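You operate a simulated robot arm through the tools that you are given. There is no shell and no other tool. Be economical: measure what you need, move in short steps, check, and stop when the job is done.

You are at the controls of a simulated robot arm. One attempt, no reset.

JOB
Press the next key three times.

Only the result counts: the job must be done as asked and must still hold three seconds after the hand-in. Knocking over, shifting, dropping, spilling or breaking anything else fails it.

ROBOT AND FRAMES
A 6-joint arm with a two-finger parallel gripper on a trunk, on a base that drives. Base frame: it is fixed to the floor where the robot stands at the start and does not move with it; the origin is under the middle of the robot, x ahead of it, y to its left, z up. Readings come in m, rad, newtons and seconds.
With the tool pointing down near the work surface it reaches from about 0.16 to 0.66 m from the robot's upright axis, wherever it stands. Its first joint turns from -2.897 to 2.897 rad. Places, roughly: next key [0.4, -0.1, 1.1]. Payload 4.1 kg.
The tool frame sits at the grasp point between the pads (the TCP): z along the fingers, y along the line on which they close. The tips reach 0.023 m beyond it. The gripper opens to 0.094 m. The fingers are 0.038 m wide and 0.01 m thick; the gripper's body (0.054 by 0.096 m) begins 0.039 m behind the TCP.
Orientation is told as [roll, pitch, yaw] about the base's x, y, z axes, in that order, counted from this pose: with the fingers straight down and closing along the base's y, the tool's x points along the base's -x, its y along +y and its z along -z.

CONTROLS
- The arm moves only by the tool drive_tool. Its argument "motion" is a list of rows, each a list of 3 entries, a list of its own where there are three numbers: the opening, from 0 (shut) to 1 (fully open), then the shift along the base's x, y, z in mm, then the turn, a rotation vector about the base's x, y, z in rad. In form: [[gripper, [tx, ty, tz], [rx, ry, rz]], ...]. A call has 1 to 20 rows; each row is the pose to reach, as a shift and turn from the pose commanded when the call began. Rows are played at 5 a second. More than 0.05 m and 0.15 rad between two rows, or a gripper value outside its range, and nothing of the call is played. A pose out of reach is approached as far as the arm can. The call stops where the force on the tool passes 40 N (or 10 N more than at its start, if that is more) or the arm is blocked; 0.2 s more then pass. Each finger travels about 0.045 m/s and halts on what it meets, pressing with about 45 N; the grip force reading is that of the motor and also rises with nothing between the fingers. The clock runs only during rows and for 0.2 s after the last one: add rows that repeat a pose to give the fingers time. The reply holds the time, the measured pose of the TCP, the force on the tool along the base axes, the opening and the grip force, in the units named above and with some noise, and new pictures: "pictures" is both (left out), scene, wrist or none.
- Cameras (640 x 400 px; columns grow to the right, rows downward): "scene" is now at [0.0187, 0.1255, 1.5311]; the picture's right is [-0.49, -0.87, 0.00], its down [-0.52, 0.29, -0.80] and it looks along [0.70, -0.39, -0.60] (base axes); focal length 266 px, centre (320, 200). "wrist" rides on the gripper at [0.087, 0.016, -0.075] in the tool frame; the picture's right is [-0.18, 0.98, 0.00], its down [-0.58, -0.11, -0.81] and it looks along [-0.79, -0.15, 0.59] (tool axes); focal length 243 px, centre (320, 200). There is no depth. A picture from a camera that has moved, and an enlarged one, comes with that camera's place and axes in the base frame and with its lens.
- move_column(by): slides the trunk up (or, below 0, down) by that many m; the arm and the scene camera ride with it, the base frame stays. It gives what a move gives, with no picture.
- steer(legs): drives the robot by 1 to 6 legs, each [ahead, turn to the left] in m and rad, along the robot's own axes; the way and the turn of a leg run together, so that a leg with both is an arc; at most 1.5 m and 3.142 rad a leg. The arm and the cameras ride along, it lands a little off, and it stops where it bumps. It gives what a move gives, and a new picture of the scene camera.
- turn_head(pan, tilt): turns the head with the scene camera to pan (to the left, within 2.705 rad either way) and tilt (down, from -0.506 to 1.204), counted from straight ahead of the robot. It gives what a move gives, and a new picture of the scene camera.
- enlarge(camera, box): a new picture of the part [left, top, right, bottom] of that camera's present view, enlarged. The clock stands still meanwhile.
- sign_off(): hands the job in; it is judged then, once.

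Work in short steps. Places have to be worked out from the pictures, the camera data and where the tool is seen: move nearer, look again, correct. Check each grasp and each placing, and mend what went wrong. You have 120 turns and 170 pictures in all, those below and enlarged ones among them. Open the gripper and draw the arm clear of the work before you hand the job in, unless the task says otherwise; then end with one line.

The tools are called after "Call:" by a JSON object that holds its "method" and its "body". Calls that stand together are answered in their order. drive_tool: Moves the arm, as the interface text tells. Its arguments: {"type":"object","properties":{"motion":{"type":"array"},"pictures":{"type":"string","enum":["both","scene","wrist","none"]}},"required":["motion"]} The other tools are called the same way: move_column (by) slides the trunk up or down; steer (legs) drives the base; turn_head (pan, tilt) turns the head that bears the scene camera; enlarge (camera, box) takes an enlarged picture of a part of a camera's view; sign_off () hands the job in.

At the start:

```text
time_s: 0.0
eef_pos: [0.2739, -0.1182, 1.2644]
tcp_rot: [-0.003, 0.002, 0.0]
ft_force: [-0.7, 0.6, 0.7]
width: 0.0938
gripper_force: 0.1
trunk travel left (down, up): [-0.525, 0.065]
robot x, y, heading: [-0.0015, -0.0036, 0.003]
head pan, tilt: [-0.513, 0.639]
```

scene: 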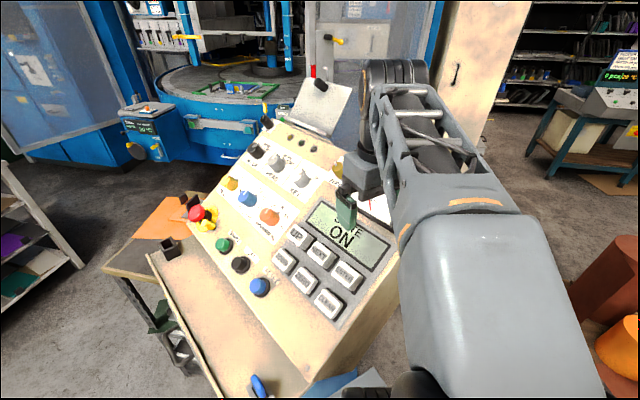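
wrist: 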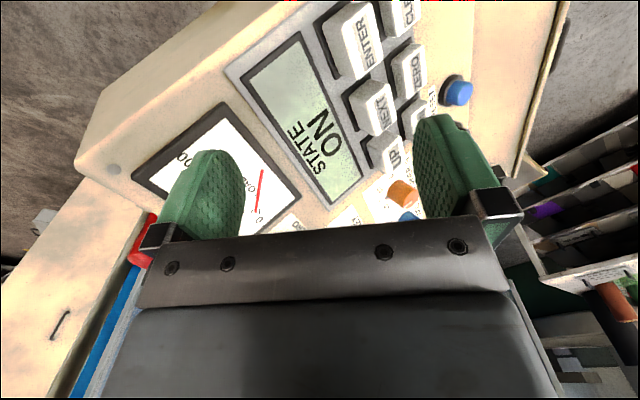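

The panel shows keys UP, NEXT, ENTER in the upper row. I enlarge both views to read the labels and locate the key.

Call:
{"method": "enlarge", "body": {"camera": "scene", "box": [240, 180, 400, 330]}}

Call:
{"method": "enlarge", "body": {"camera": "wrist", "box": [240, 0, 480, 200]}}

```text
2.67 times, centred on (320, 255) of scene
camera zoom: at [0.0187, 0.1255, 1.5311], right [-0.49, -0.87, 0.0], down [-0.52, 0.29, -0.8], along [0.7, -0.39, -0.6], focal length 710 px, centre (320, 53)
```

zoom: 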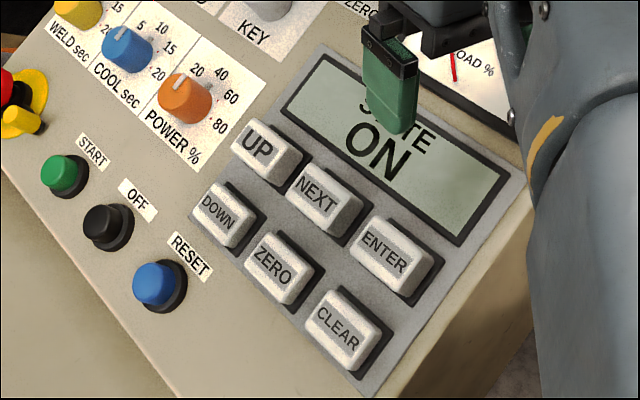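

```text
2.00 times, centred on (360, 100) of wrist
camera zoom: at [0.1869, -0.1026, 1.3398], right [0.18, 0.98, 0.0], down [0.58, -0.11, 0.8], along [0.79, -0.15, -0.59], focal length 485 px, centre (240, 400)
```

zoom: 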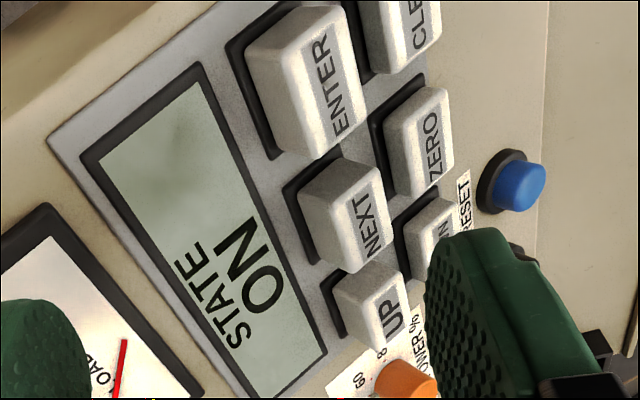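

Rough triangulation puts NEXT near (0.36, -0.065, 1.09), but the panel's slope is unclear. I close the gripper and move sideways and up for a second wrist view with a better baseline.

Call:
{"method": "drive_tool", "body": {"motion": [[0.6, [-10, 30, 20], [0, 0, 0]], [0.2, [-20, 70, 40], [0, 0, 0]], [0, [-30, 110, 60], [0, 0, 0]], [0, [-30, 140, 60], [0, 0, 0]], [0, [-30, 140, 60], [0, 0, 0]], [0, [-30, 140, 60], [0, 0, 0]]], "pictures": "both"}}

```text
time_s: 1.4
eef_pos: [0.2424, 0.0254, 1.3248]
tcp_rot: [-0.005, 0.003, -0.001]
ft_force: [0.0, -0.2, -0.5]
width: 0.0
gripper_force: 30.9
trunk travel left (down, up): [-0.525, 0.065]
robot x, y, heading: [-0.0026, -0.0073, 0.001]
head pan, tilt: [-0.513, 0.639]
camera scene: at [0.0193, 0.126, 1.5312], right [-0.49, -0.87, 0.01], down [-0.52, 0.29, -0.8], along [0.7, -0.39, -0.6], focal length 266 px, centre (320, 200)
camera wrist: at [0.1572, 0.0394, 1.399], right [0.18, 0.98, -0.01], down [0.58, -0.11, 0.8], along [0.79, -0.15, -0.59], focal length 243 px, centre (320, 200)
```

scene: 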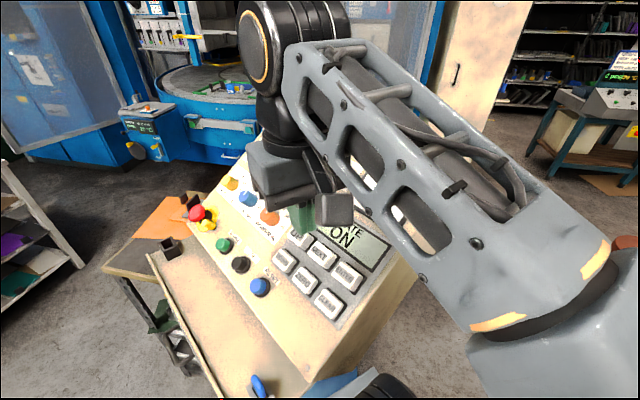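
wrist: 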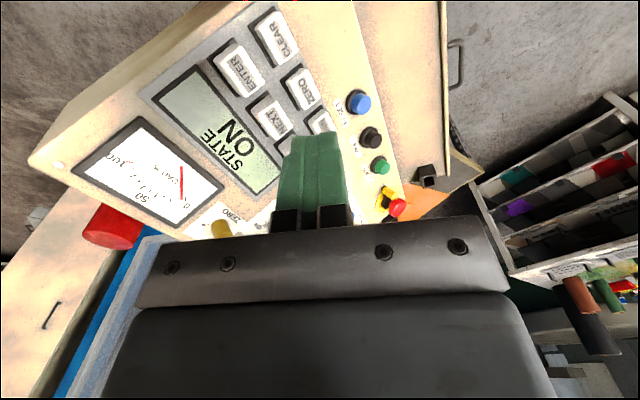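

Call:
{"method": "enlarge", "body": {"camera": "wrist", "box": [140, 0, 380, 200]}}

```text
2.00 times, centred on (260, 100) of wrist
camera zoom: at [0.1572, 0.0394, 1.399], right [0.18, 0.98, -0.01], down [0.58, -0.11, 0.8], along [0.79, -0.15, -0.59], focal length 485 px, centre (440, 400)
```

zoom: 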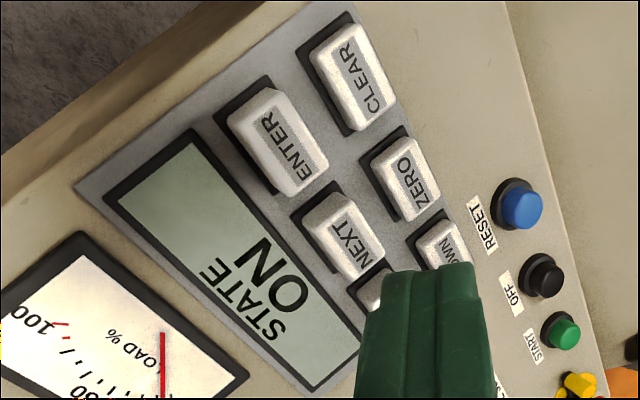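

The panel slopes about 35° toward +y, with NEXT near (0.358, -0.065, 1.10). I tilt the tool along the panel's normal and take up a position about 0.15 m off the key.

Call:
{"method": "drive_tool", "body": {"motion": [[0, [15, 0, -10], [-0.1, -0.012, 0.038]], [0, [30, 0, -25], [-0.2, -0.023, 0.077]], [0, [45, 3, -40], [-0.3, -0.035, 0.115]], [0, [60, 5, -55], [-0.4, -0.047, 0.153]], [0, [78, 6, -70], [-0.51, -0.058, 0.192]], [0, [94, 7, -83], [-0.61, -0.07, 0.23]], [0, [94, 7, -83], [-0.61, -0.07, 0.23]]], "pictures": "both"}}

```text
time_s: 3.0
eef_pos: [0.3394, 0.0332, 1.2404]
tcp_rot: [-0.616, 0.011, 0.237]
ft_force: [-0.6, 0.0, -0.4]
width: 0.0
gripper_force: 42.3
trunk travel left (down, up): [-0.525, 0.065]
robot x, y, heading: [-0.0039, -0.0054, 0.008]
head pan, tilt: [-0.513, 0.639]
camera scene: at [0.0196, 0.1268, 1.5313], right [-0.49, -0.87, 0.01], down [-0.52, 0.29, -0.8], along [0.7, -0.39, -0.6], focal length 266 px, centre (320, 200)
camera wrist: at [0.2414, 0.0662, 1.2924], right [-0.01, 0.82, -0.57], down [0.48, 0.51, 0.72], along [0.88, -0.27, -0.4], focal length 243 px, centre (320, 200)
```

scene: 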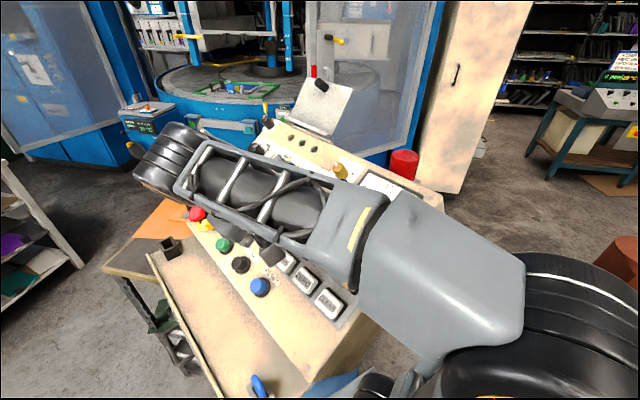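
wrist: 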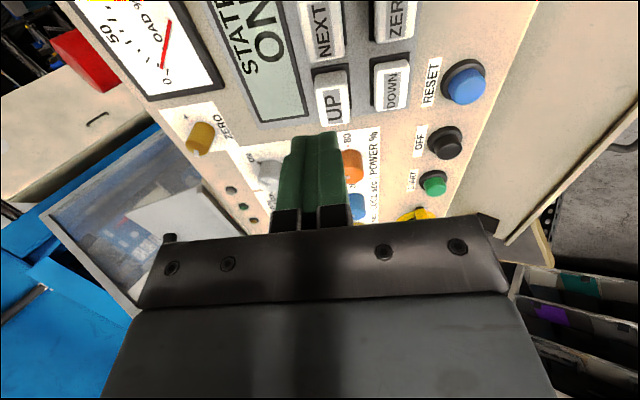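

The tool axis seems to line up with NEXT to within about 5 mm, at roughly 0.17–0.19 m. I advance 0.09 m along the tool axis and look again.

Call:
{"method": "drive_tool", "body": {"motion": [[0, [3, -13, -18], [-0.61, -0.07, 0.23]]], "pictures": "none"}}

```text
refused: row 1 steps farther than a row can; nothing moved
```

Turns count from the current pose, so the turn should be zero here.

Call:
{"method": "drive_tool", "body": {"motion": [[0, [3, -13, -18], [0, 0, 0]], [0, [6, -26, -37], [0, 0, 0]], [0, [9, -39, -55], [0, 0, 0]], [0, [12, -51, -74], [0, 0, 0]], [0, [12, -51, -74], [0, 0, 0]]], "pictures": "both"}}

```text
time_s: 4.2
eef_pos: [0.3505, -0.0198, 1.1667]
tcp_rot: [-0.617, 0.011, 0.238]
ft_force: [-0.3, 0.6, 0.3]
width: 0.0
gripper_force: 42.7
trunk travel left (down, up): [-0.525, 0.065]
robot x, y, heading: [-0.0008, -0.0064, 0.001]
head pan, tilt: [-0.513, 0.639]
camera scene: at [0.0205, 0.1274, 1.5316], right [-0.49, -0.87, 0.01], down [-0.52, 0.28, -0.8], along [0.7, -0.4, -0.6], focal length 266 px, centre (320, 200)
camera wrist: at [0.2538, 0.0136, 1.2193], right [-0.01, 0.82, -0.57], down [0.48, 0.51, 0.71], along [0.88, -0.27, -0.4], focal length 243 px, centre (320, 200)
```

scene: 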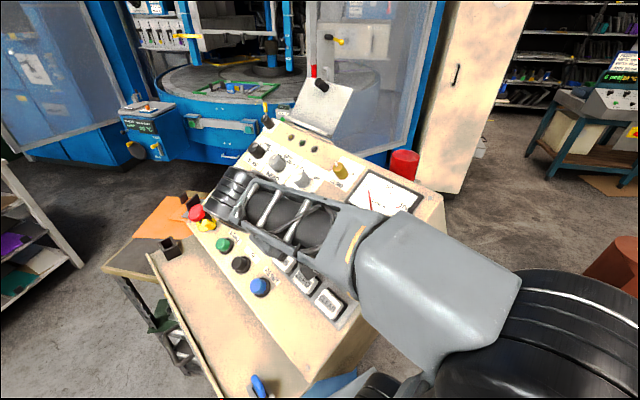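
wrist: 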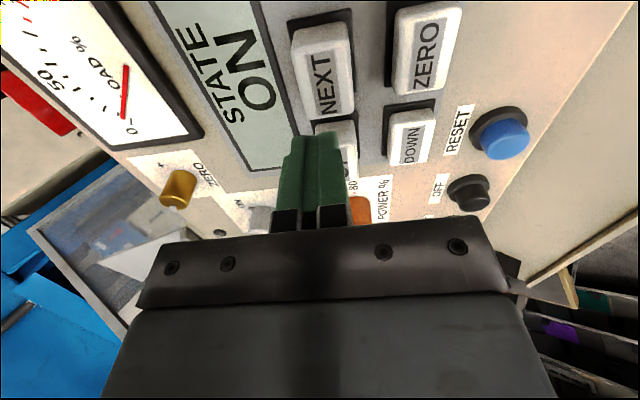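

NEXT is now large in the wrist view; I enlarge to locate the face centre precisely.

Call:
{"method": "enlarge", "body": {"camera": "wrist", "box": [240, 0, 480, 150]}}

```text
2.67 times, centred on (360, 75) of wrist
camera zoom: at [0.2538, 0.0136, 1.2193], right [-0.01, 0.82, -0.57], down [0.48, 0.51, 0.71], along [0.88, -0.27, -0.4], focal length 647 px, centre (213, 533)
```

zoom: 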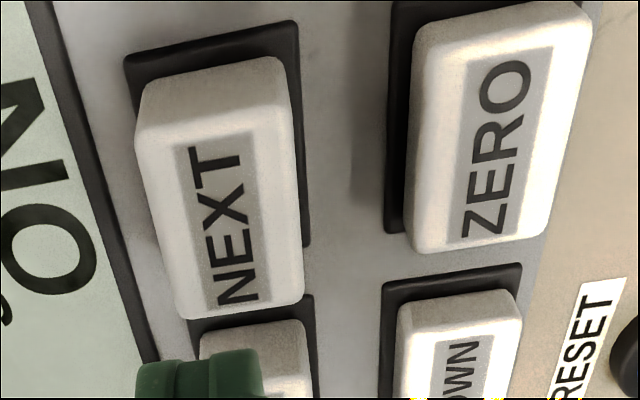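

Both views agree: the key face is about 0.088 m along the tool axis with a 3 mm sideways offset. I advance 45 mm with that correction, leaving around 15–20 mm of gap.

Call:
{"method": "drive_tool", "body": {"motion": [[0, [2, -8, -13], [0, 0, 0]], [0, [4, -16, -26], [0, 0, 0]], [0, [5, -23, -39], [0, 0, 0]], [0, [5, -23, -39], [0, 0, 0]]], "pictures": "wrist"}}

Call:
{"method": "enlarge", "body": {"camera": "wrist", "box": [220, 0, 460, 180]}}

```text
time_s: 5.2
eef_pos: [0.3552, -0.043, 1.1297]
tcp_rot: [-0.618, 0.011, 0.236]
ft_force: [0.5, -0.3, 0.9]
width: 0.0001
gripper_force: 42.3
trunk travel left (down, up): [-0.525, 0.065]
robot x, y, heading: [-0.0028, -0.0034, 0.009]
head pan, tilt: [-0.513, 0.639]
camera wrist: at [0.2587, -0.0089, 1.1806], right [-0.01, 0.82, -0.57], down [0.48, 0.51, 0.71], along [0.88, -0.27, -0.4], focal length 243 px, centre (320, 200)
```

wrist: 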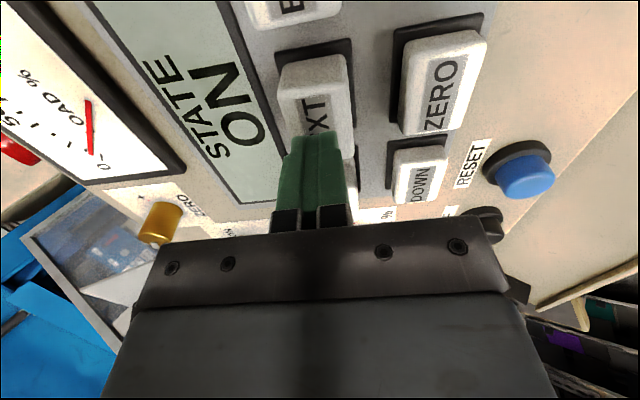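

```text
2.22 times, centred on (340, 90) of wrist
camera zoom: at [0.2587, -0.0089, 1.1806], right [-0.01, 0.82, -0.57], down [0.48, 0.51, 0.71], along [0.88, -0.27, -0.4], focal length 539 px, centre (276, 444)
```

zoom: 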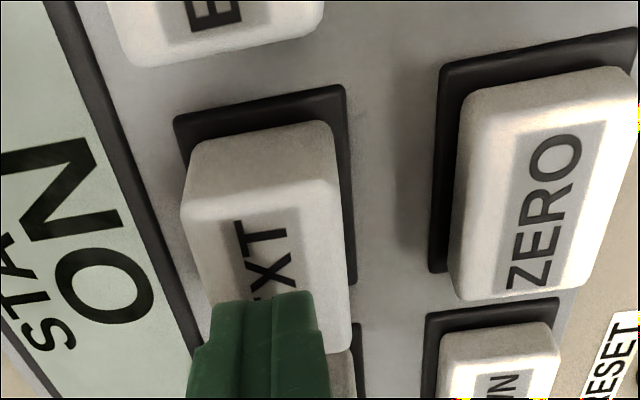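

The tip is centred over NEXT with about 20 mm gap. I advance 17 mm to sit just off the face.

Call:
{"method": "drive_tool", "body": {"motion": [[0, [1, -5, -7], [0, 0, 0]], [0, [2, -10, -14], [0, 0, 0]], [0, [2, -10, -14], [0, 0, 0]]], "pictures": "wrist"}}

Call:
{"method": "enlarge", "body": {"camera": "wrist", "box": [220, 0, 460, 180]}}

```text
time_s: 6.0
eef_pos: [0.3565, -0.053, 1.1159]
tcp_rot: [-0.62, 0.011, 0.237]
ft_force: [0.3, -0.4, 3.2]
width: 0.0
gripper_force: 42.0
trunk travel left (down, up): [-0.525, 0.065]
robot x, y, heading: [-0.0063, -0.0043, 0.003]
head pan, tilt: [-0.513, 0.639]
camera wrist: at [0.2598, -0.0185, 1.1668], right [-0.01, 0.82, -0.57], down [0.48, 0.51, 0.71], along [0.88, -0.27, -0.4], focal length 243 px, centre (320, 200)
```

wrist: 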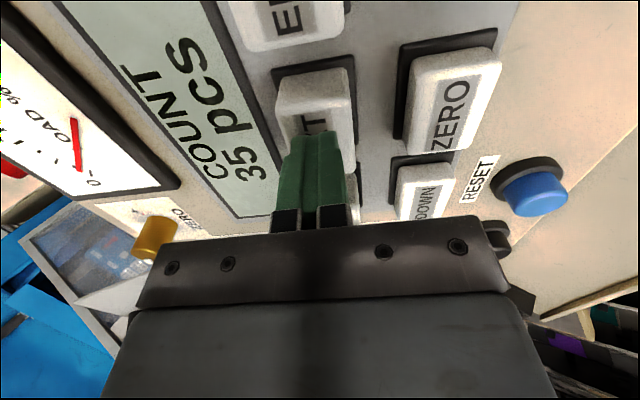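

```text
2.22 times, centred on (340, 90) of wrist
camera zoom: at [0.2598, -0.0185, 1.1668], right [-0.01, 0.82, -0.57], down [0.48, 0.51, 0.71], along [0.88, -0.27, -0.4], focal length 539 px, centre (276, 444)
```

zoom: 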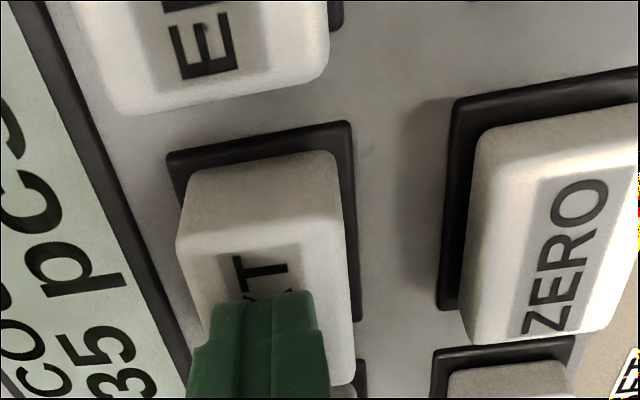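

Contact already registered: the display changed from STATE ON to COUNT 35 pcs, so that is one press. I retract about 17 mm to release and check the display.

Call:
{"method": "drive_tool", "body": {"motion": [[0, [-1, 5, 7], [0, 0, 0]], [0, [-2, 10, 14], [0, 0, 0]], [0, [-2, 10, 14], [0, 0, 0]], [0, [-2, 10, 14], [0, 0, 0]]], "pictures": "wrist"}}

```text
time_s: 7.0
eef_pos: [0.355, -0.0408, 1.1289]
tcp_rot: [-0.622, 0.011, 0.237]
ft_force: [0.0, 0.7, -0.5]
width: 0.0003
gripper_force: 42.1
trunk travel left (down, up): [-0.525, 0.065]
robot x, y, heading: [-0.0023, -0.0066, -0.003]
head pan, tilt: [-0.513, 0.639]
camera wrist: at [0.258, -0.007, 1.1808], right [-0.02, 0.82, -0.57], down [0.48, 0.51, 0.71], along [0.87, -0.27, -0.4], focal length 243 px, centre (320, 200)
```

wrist: 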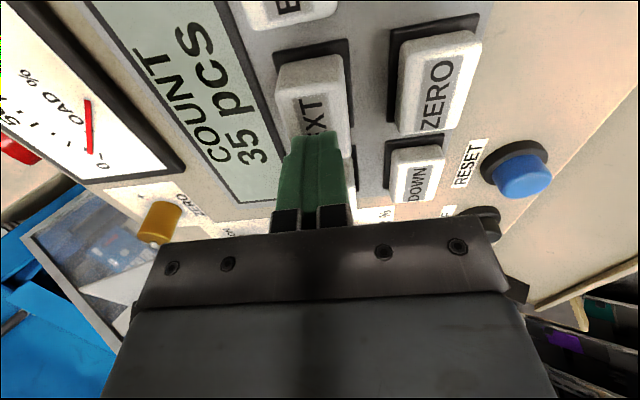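

Released, still COUNT 35. Second press: same stroke down and back; I check the display at the bottom first.

Call:
{"method": "drive_tool", "body": {"motion": [[0, [1, -5, -7], [0, 0, 0]], [0, [2, -10, -14], [0, 0, 0]], [0, [2, -10, -14], [0, 0, 0]]], "pictures": "wrist"}}

```text
time_s: 7.8
eef_pos: [0.3564, -0.0501, 1.1152]
tcp_rot: [-0.621, 0.013, 0.236]
ft_force: [-1.1, 1.5, 1.9]
width: 0.0003
gripper_force: 42.9
trunk travel left (down, up): [-0.525, 0.065]
robot x, y, heading: [-0.0042, -0.0045, 0.003]
head pan, tilt: [-0.513, 0.639]
camera wrist: at [0.2602, -0.0168, 1.1672], right [-0.02, 0.82, -0.57], down [0.48, 0.51, 0.71], along [0.87, -0.27, -0.4], focal length 243 px, centre (320, 200)
```

wrist: 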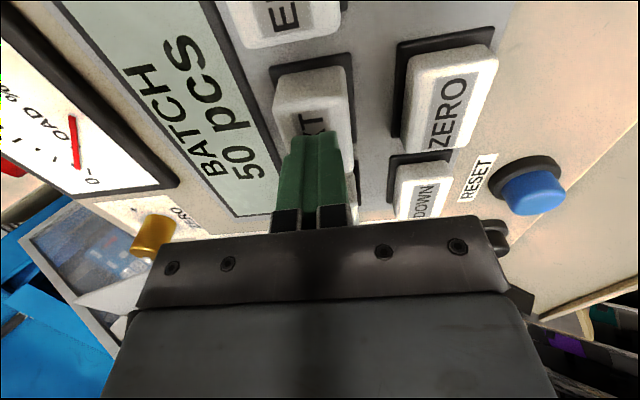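

Second press registered (BATCH 50 pcs). I release.

Call:
{"method": "drive_tool", "body": {"motion": [[0, [-1, 5, 7], [0, 0, 0]], [0, [-2, 10, 14], [0, 0, 0]], [0, [-2, 10, 14], [0, 0, 0]], [0, [-2, 10, 14], [0, 0, 0]]], "pictures": "wrist"}}

```text
time_s: 8.8
eef_pos: [0.3558, -0.0409, 1.1297]
tcp_rot: [-0.62, 0.013, 0.238]
ft_force: [-0.6, -0.6, -0.1]
width: 0.0
gripper_force: 42.5
trunk travel left (down, up): [-0.525, 0.065]
robot x, y, heading: [-0.0057, -0.0097, 0.006]
head pan, tilt: [-0.513, 0.639]
camera wrist: at [0.2581, -0.0064, 1.1812], right [-0.02, 0.82, -0.57], down [0.48, 0.51, 0.71], along [0.87, -0.27, -0.4], focal length 243 px, centre (320, 200)
```

wrist: 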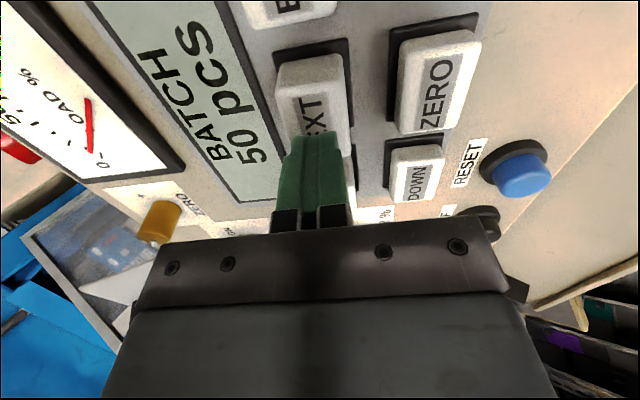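

Still BATCH after the release. Third press, same stroke.

Call:
{"method": "drive_tool", "body": {"motion": [[0, [1, -5, -7], [0, 0, 0]], [0, [2, -10, -14], [0, 0, 0]], [0, [2, -10, -14], [0, 0, 0]]], "pictures": "wrist"}}

```text
time_s: 9.6
eef_pos: [0.3572, -0.05, 1.1152]
tcp_rot: [-0.62, 0.012, 0.237]
ft_force: [-0.2, 0.8, 2.0]
width: 0.0
gripper_force: 42.3
trunk travel left (down, up): [-0.525, 0.065]
robot x, y, heading: [-0.0041, -0.0093, 0.008]
head pan, tilt: [-0.513, 0.639]
camera wrist: at [0.2604, -0.0161, 1.1678], right [-0.02, 0.82, -0.57], down [0.48, 0.51, 0.71], along [0.87, -0.27, -0.4], focal length 243 px, centre (320, 200)
```

wrist: 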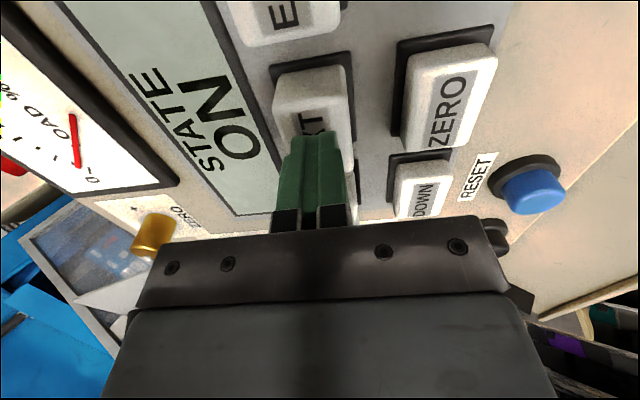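

Third press registered: the three-page cycle is back at STATE. I retract well clear, then open the gripper away from the panel.

Call:
{"method": "drive_tool", "body": {"motion": [[0, [-1, 5, 7], [0, 0, 0]], [0, [-4, 17, 25], [0, 0, 0]], [0, [-8, 34, 49], [0, 0, 0]], [0, [-12, 51, 74], [0, 0, 0]], [0, [-16, 69, 98], [0, 0, 0]], [0, [-20, 86, 125], [0, 0, 0]], [0.4, [-20, 86, 145], [0, 0, 0]], [1, [-20, 86, 150], [0, 0, 0]], [1, [-20, 86, 150], [0, 0, 0]], [1, [-20, 86, 150], [0, 0, 0]], [1, [-20, 86, 150], [0, 0, 0]], [1, [-20, 86, 150], [0, 0, 0]]], "pictures": "both"}}

```text
time_s: 12.2
eef_pos: [0.3386, 0.0381, 1.2655]
tcp_rot: [-0.621, 0.012, 0.237]
ft_force: [-0.3, -1.1, 0.1]
width: 0.0941
gripper_force: 0.2
trunk travel left (down, up): [-0.525, 0.065]
robot x, y, heading: [-0.0054, -0.0063, 0.006]
head pan, tilt: [-0.513, 0.639]
camera scene: at [0.022, 0.1294, 1.532], right [-0.49, -0.87, 0.01], down [-0.53, 0.28, -0.8], along [0.7, -0.4, -0.6], focal length 266 px, centre (320, 200)
camera wrist: at [0.2425, 0.0724, 1.3172], right [-0.02, 0.82, -0.57], down [0.48, 0.51, 0.71], along [0.87, -0.27, -0.4], focal length 243 px, centre (320, 200)
```

scene: 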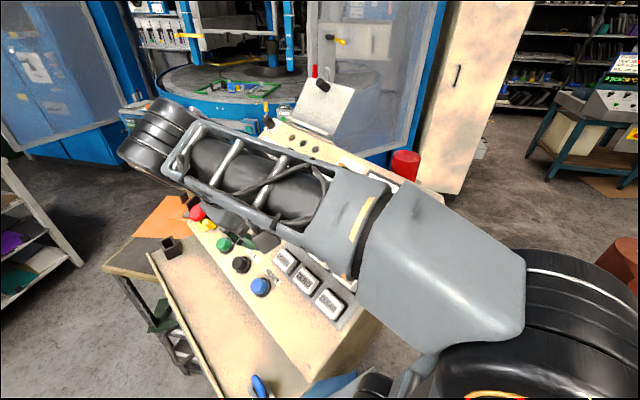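
wrist: 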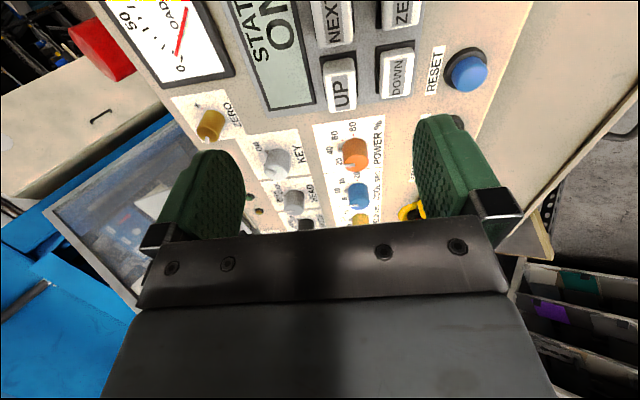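

The key is released, the display still shows STATE ON, the gripper is open and the arm is clear. I hand in.

Call:
{"method": "sign_off", "body": {}}

```text
The job is handed in.
```

I pressed the NEXT key three times; the display went from STATE to COUNT to BATCH and back to STATE, and the arm was clear with the gripper open at hand-in.
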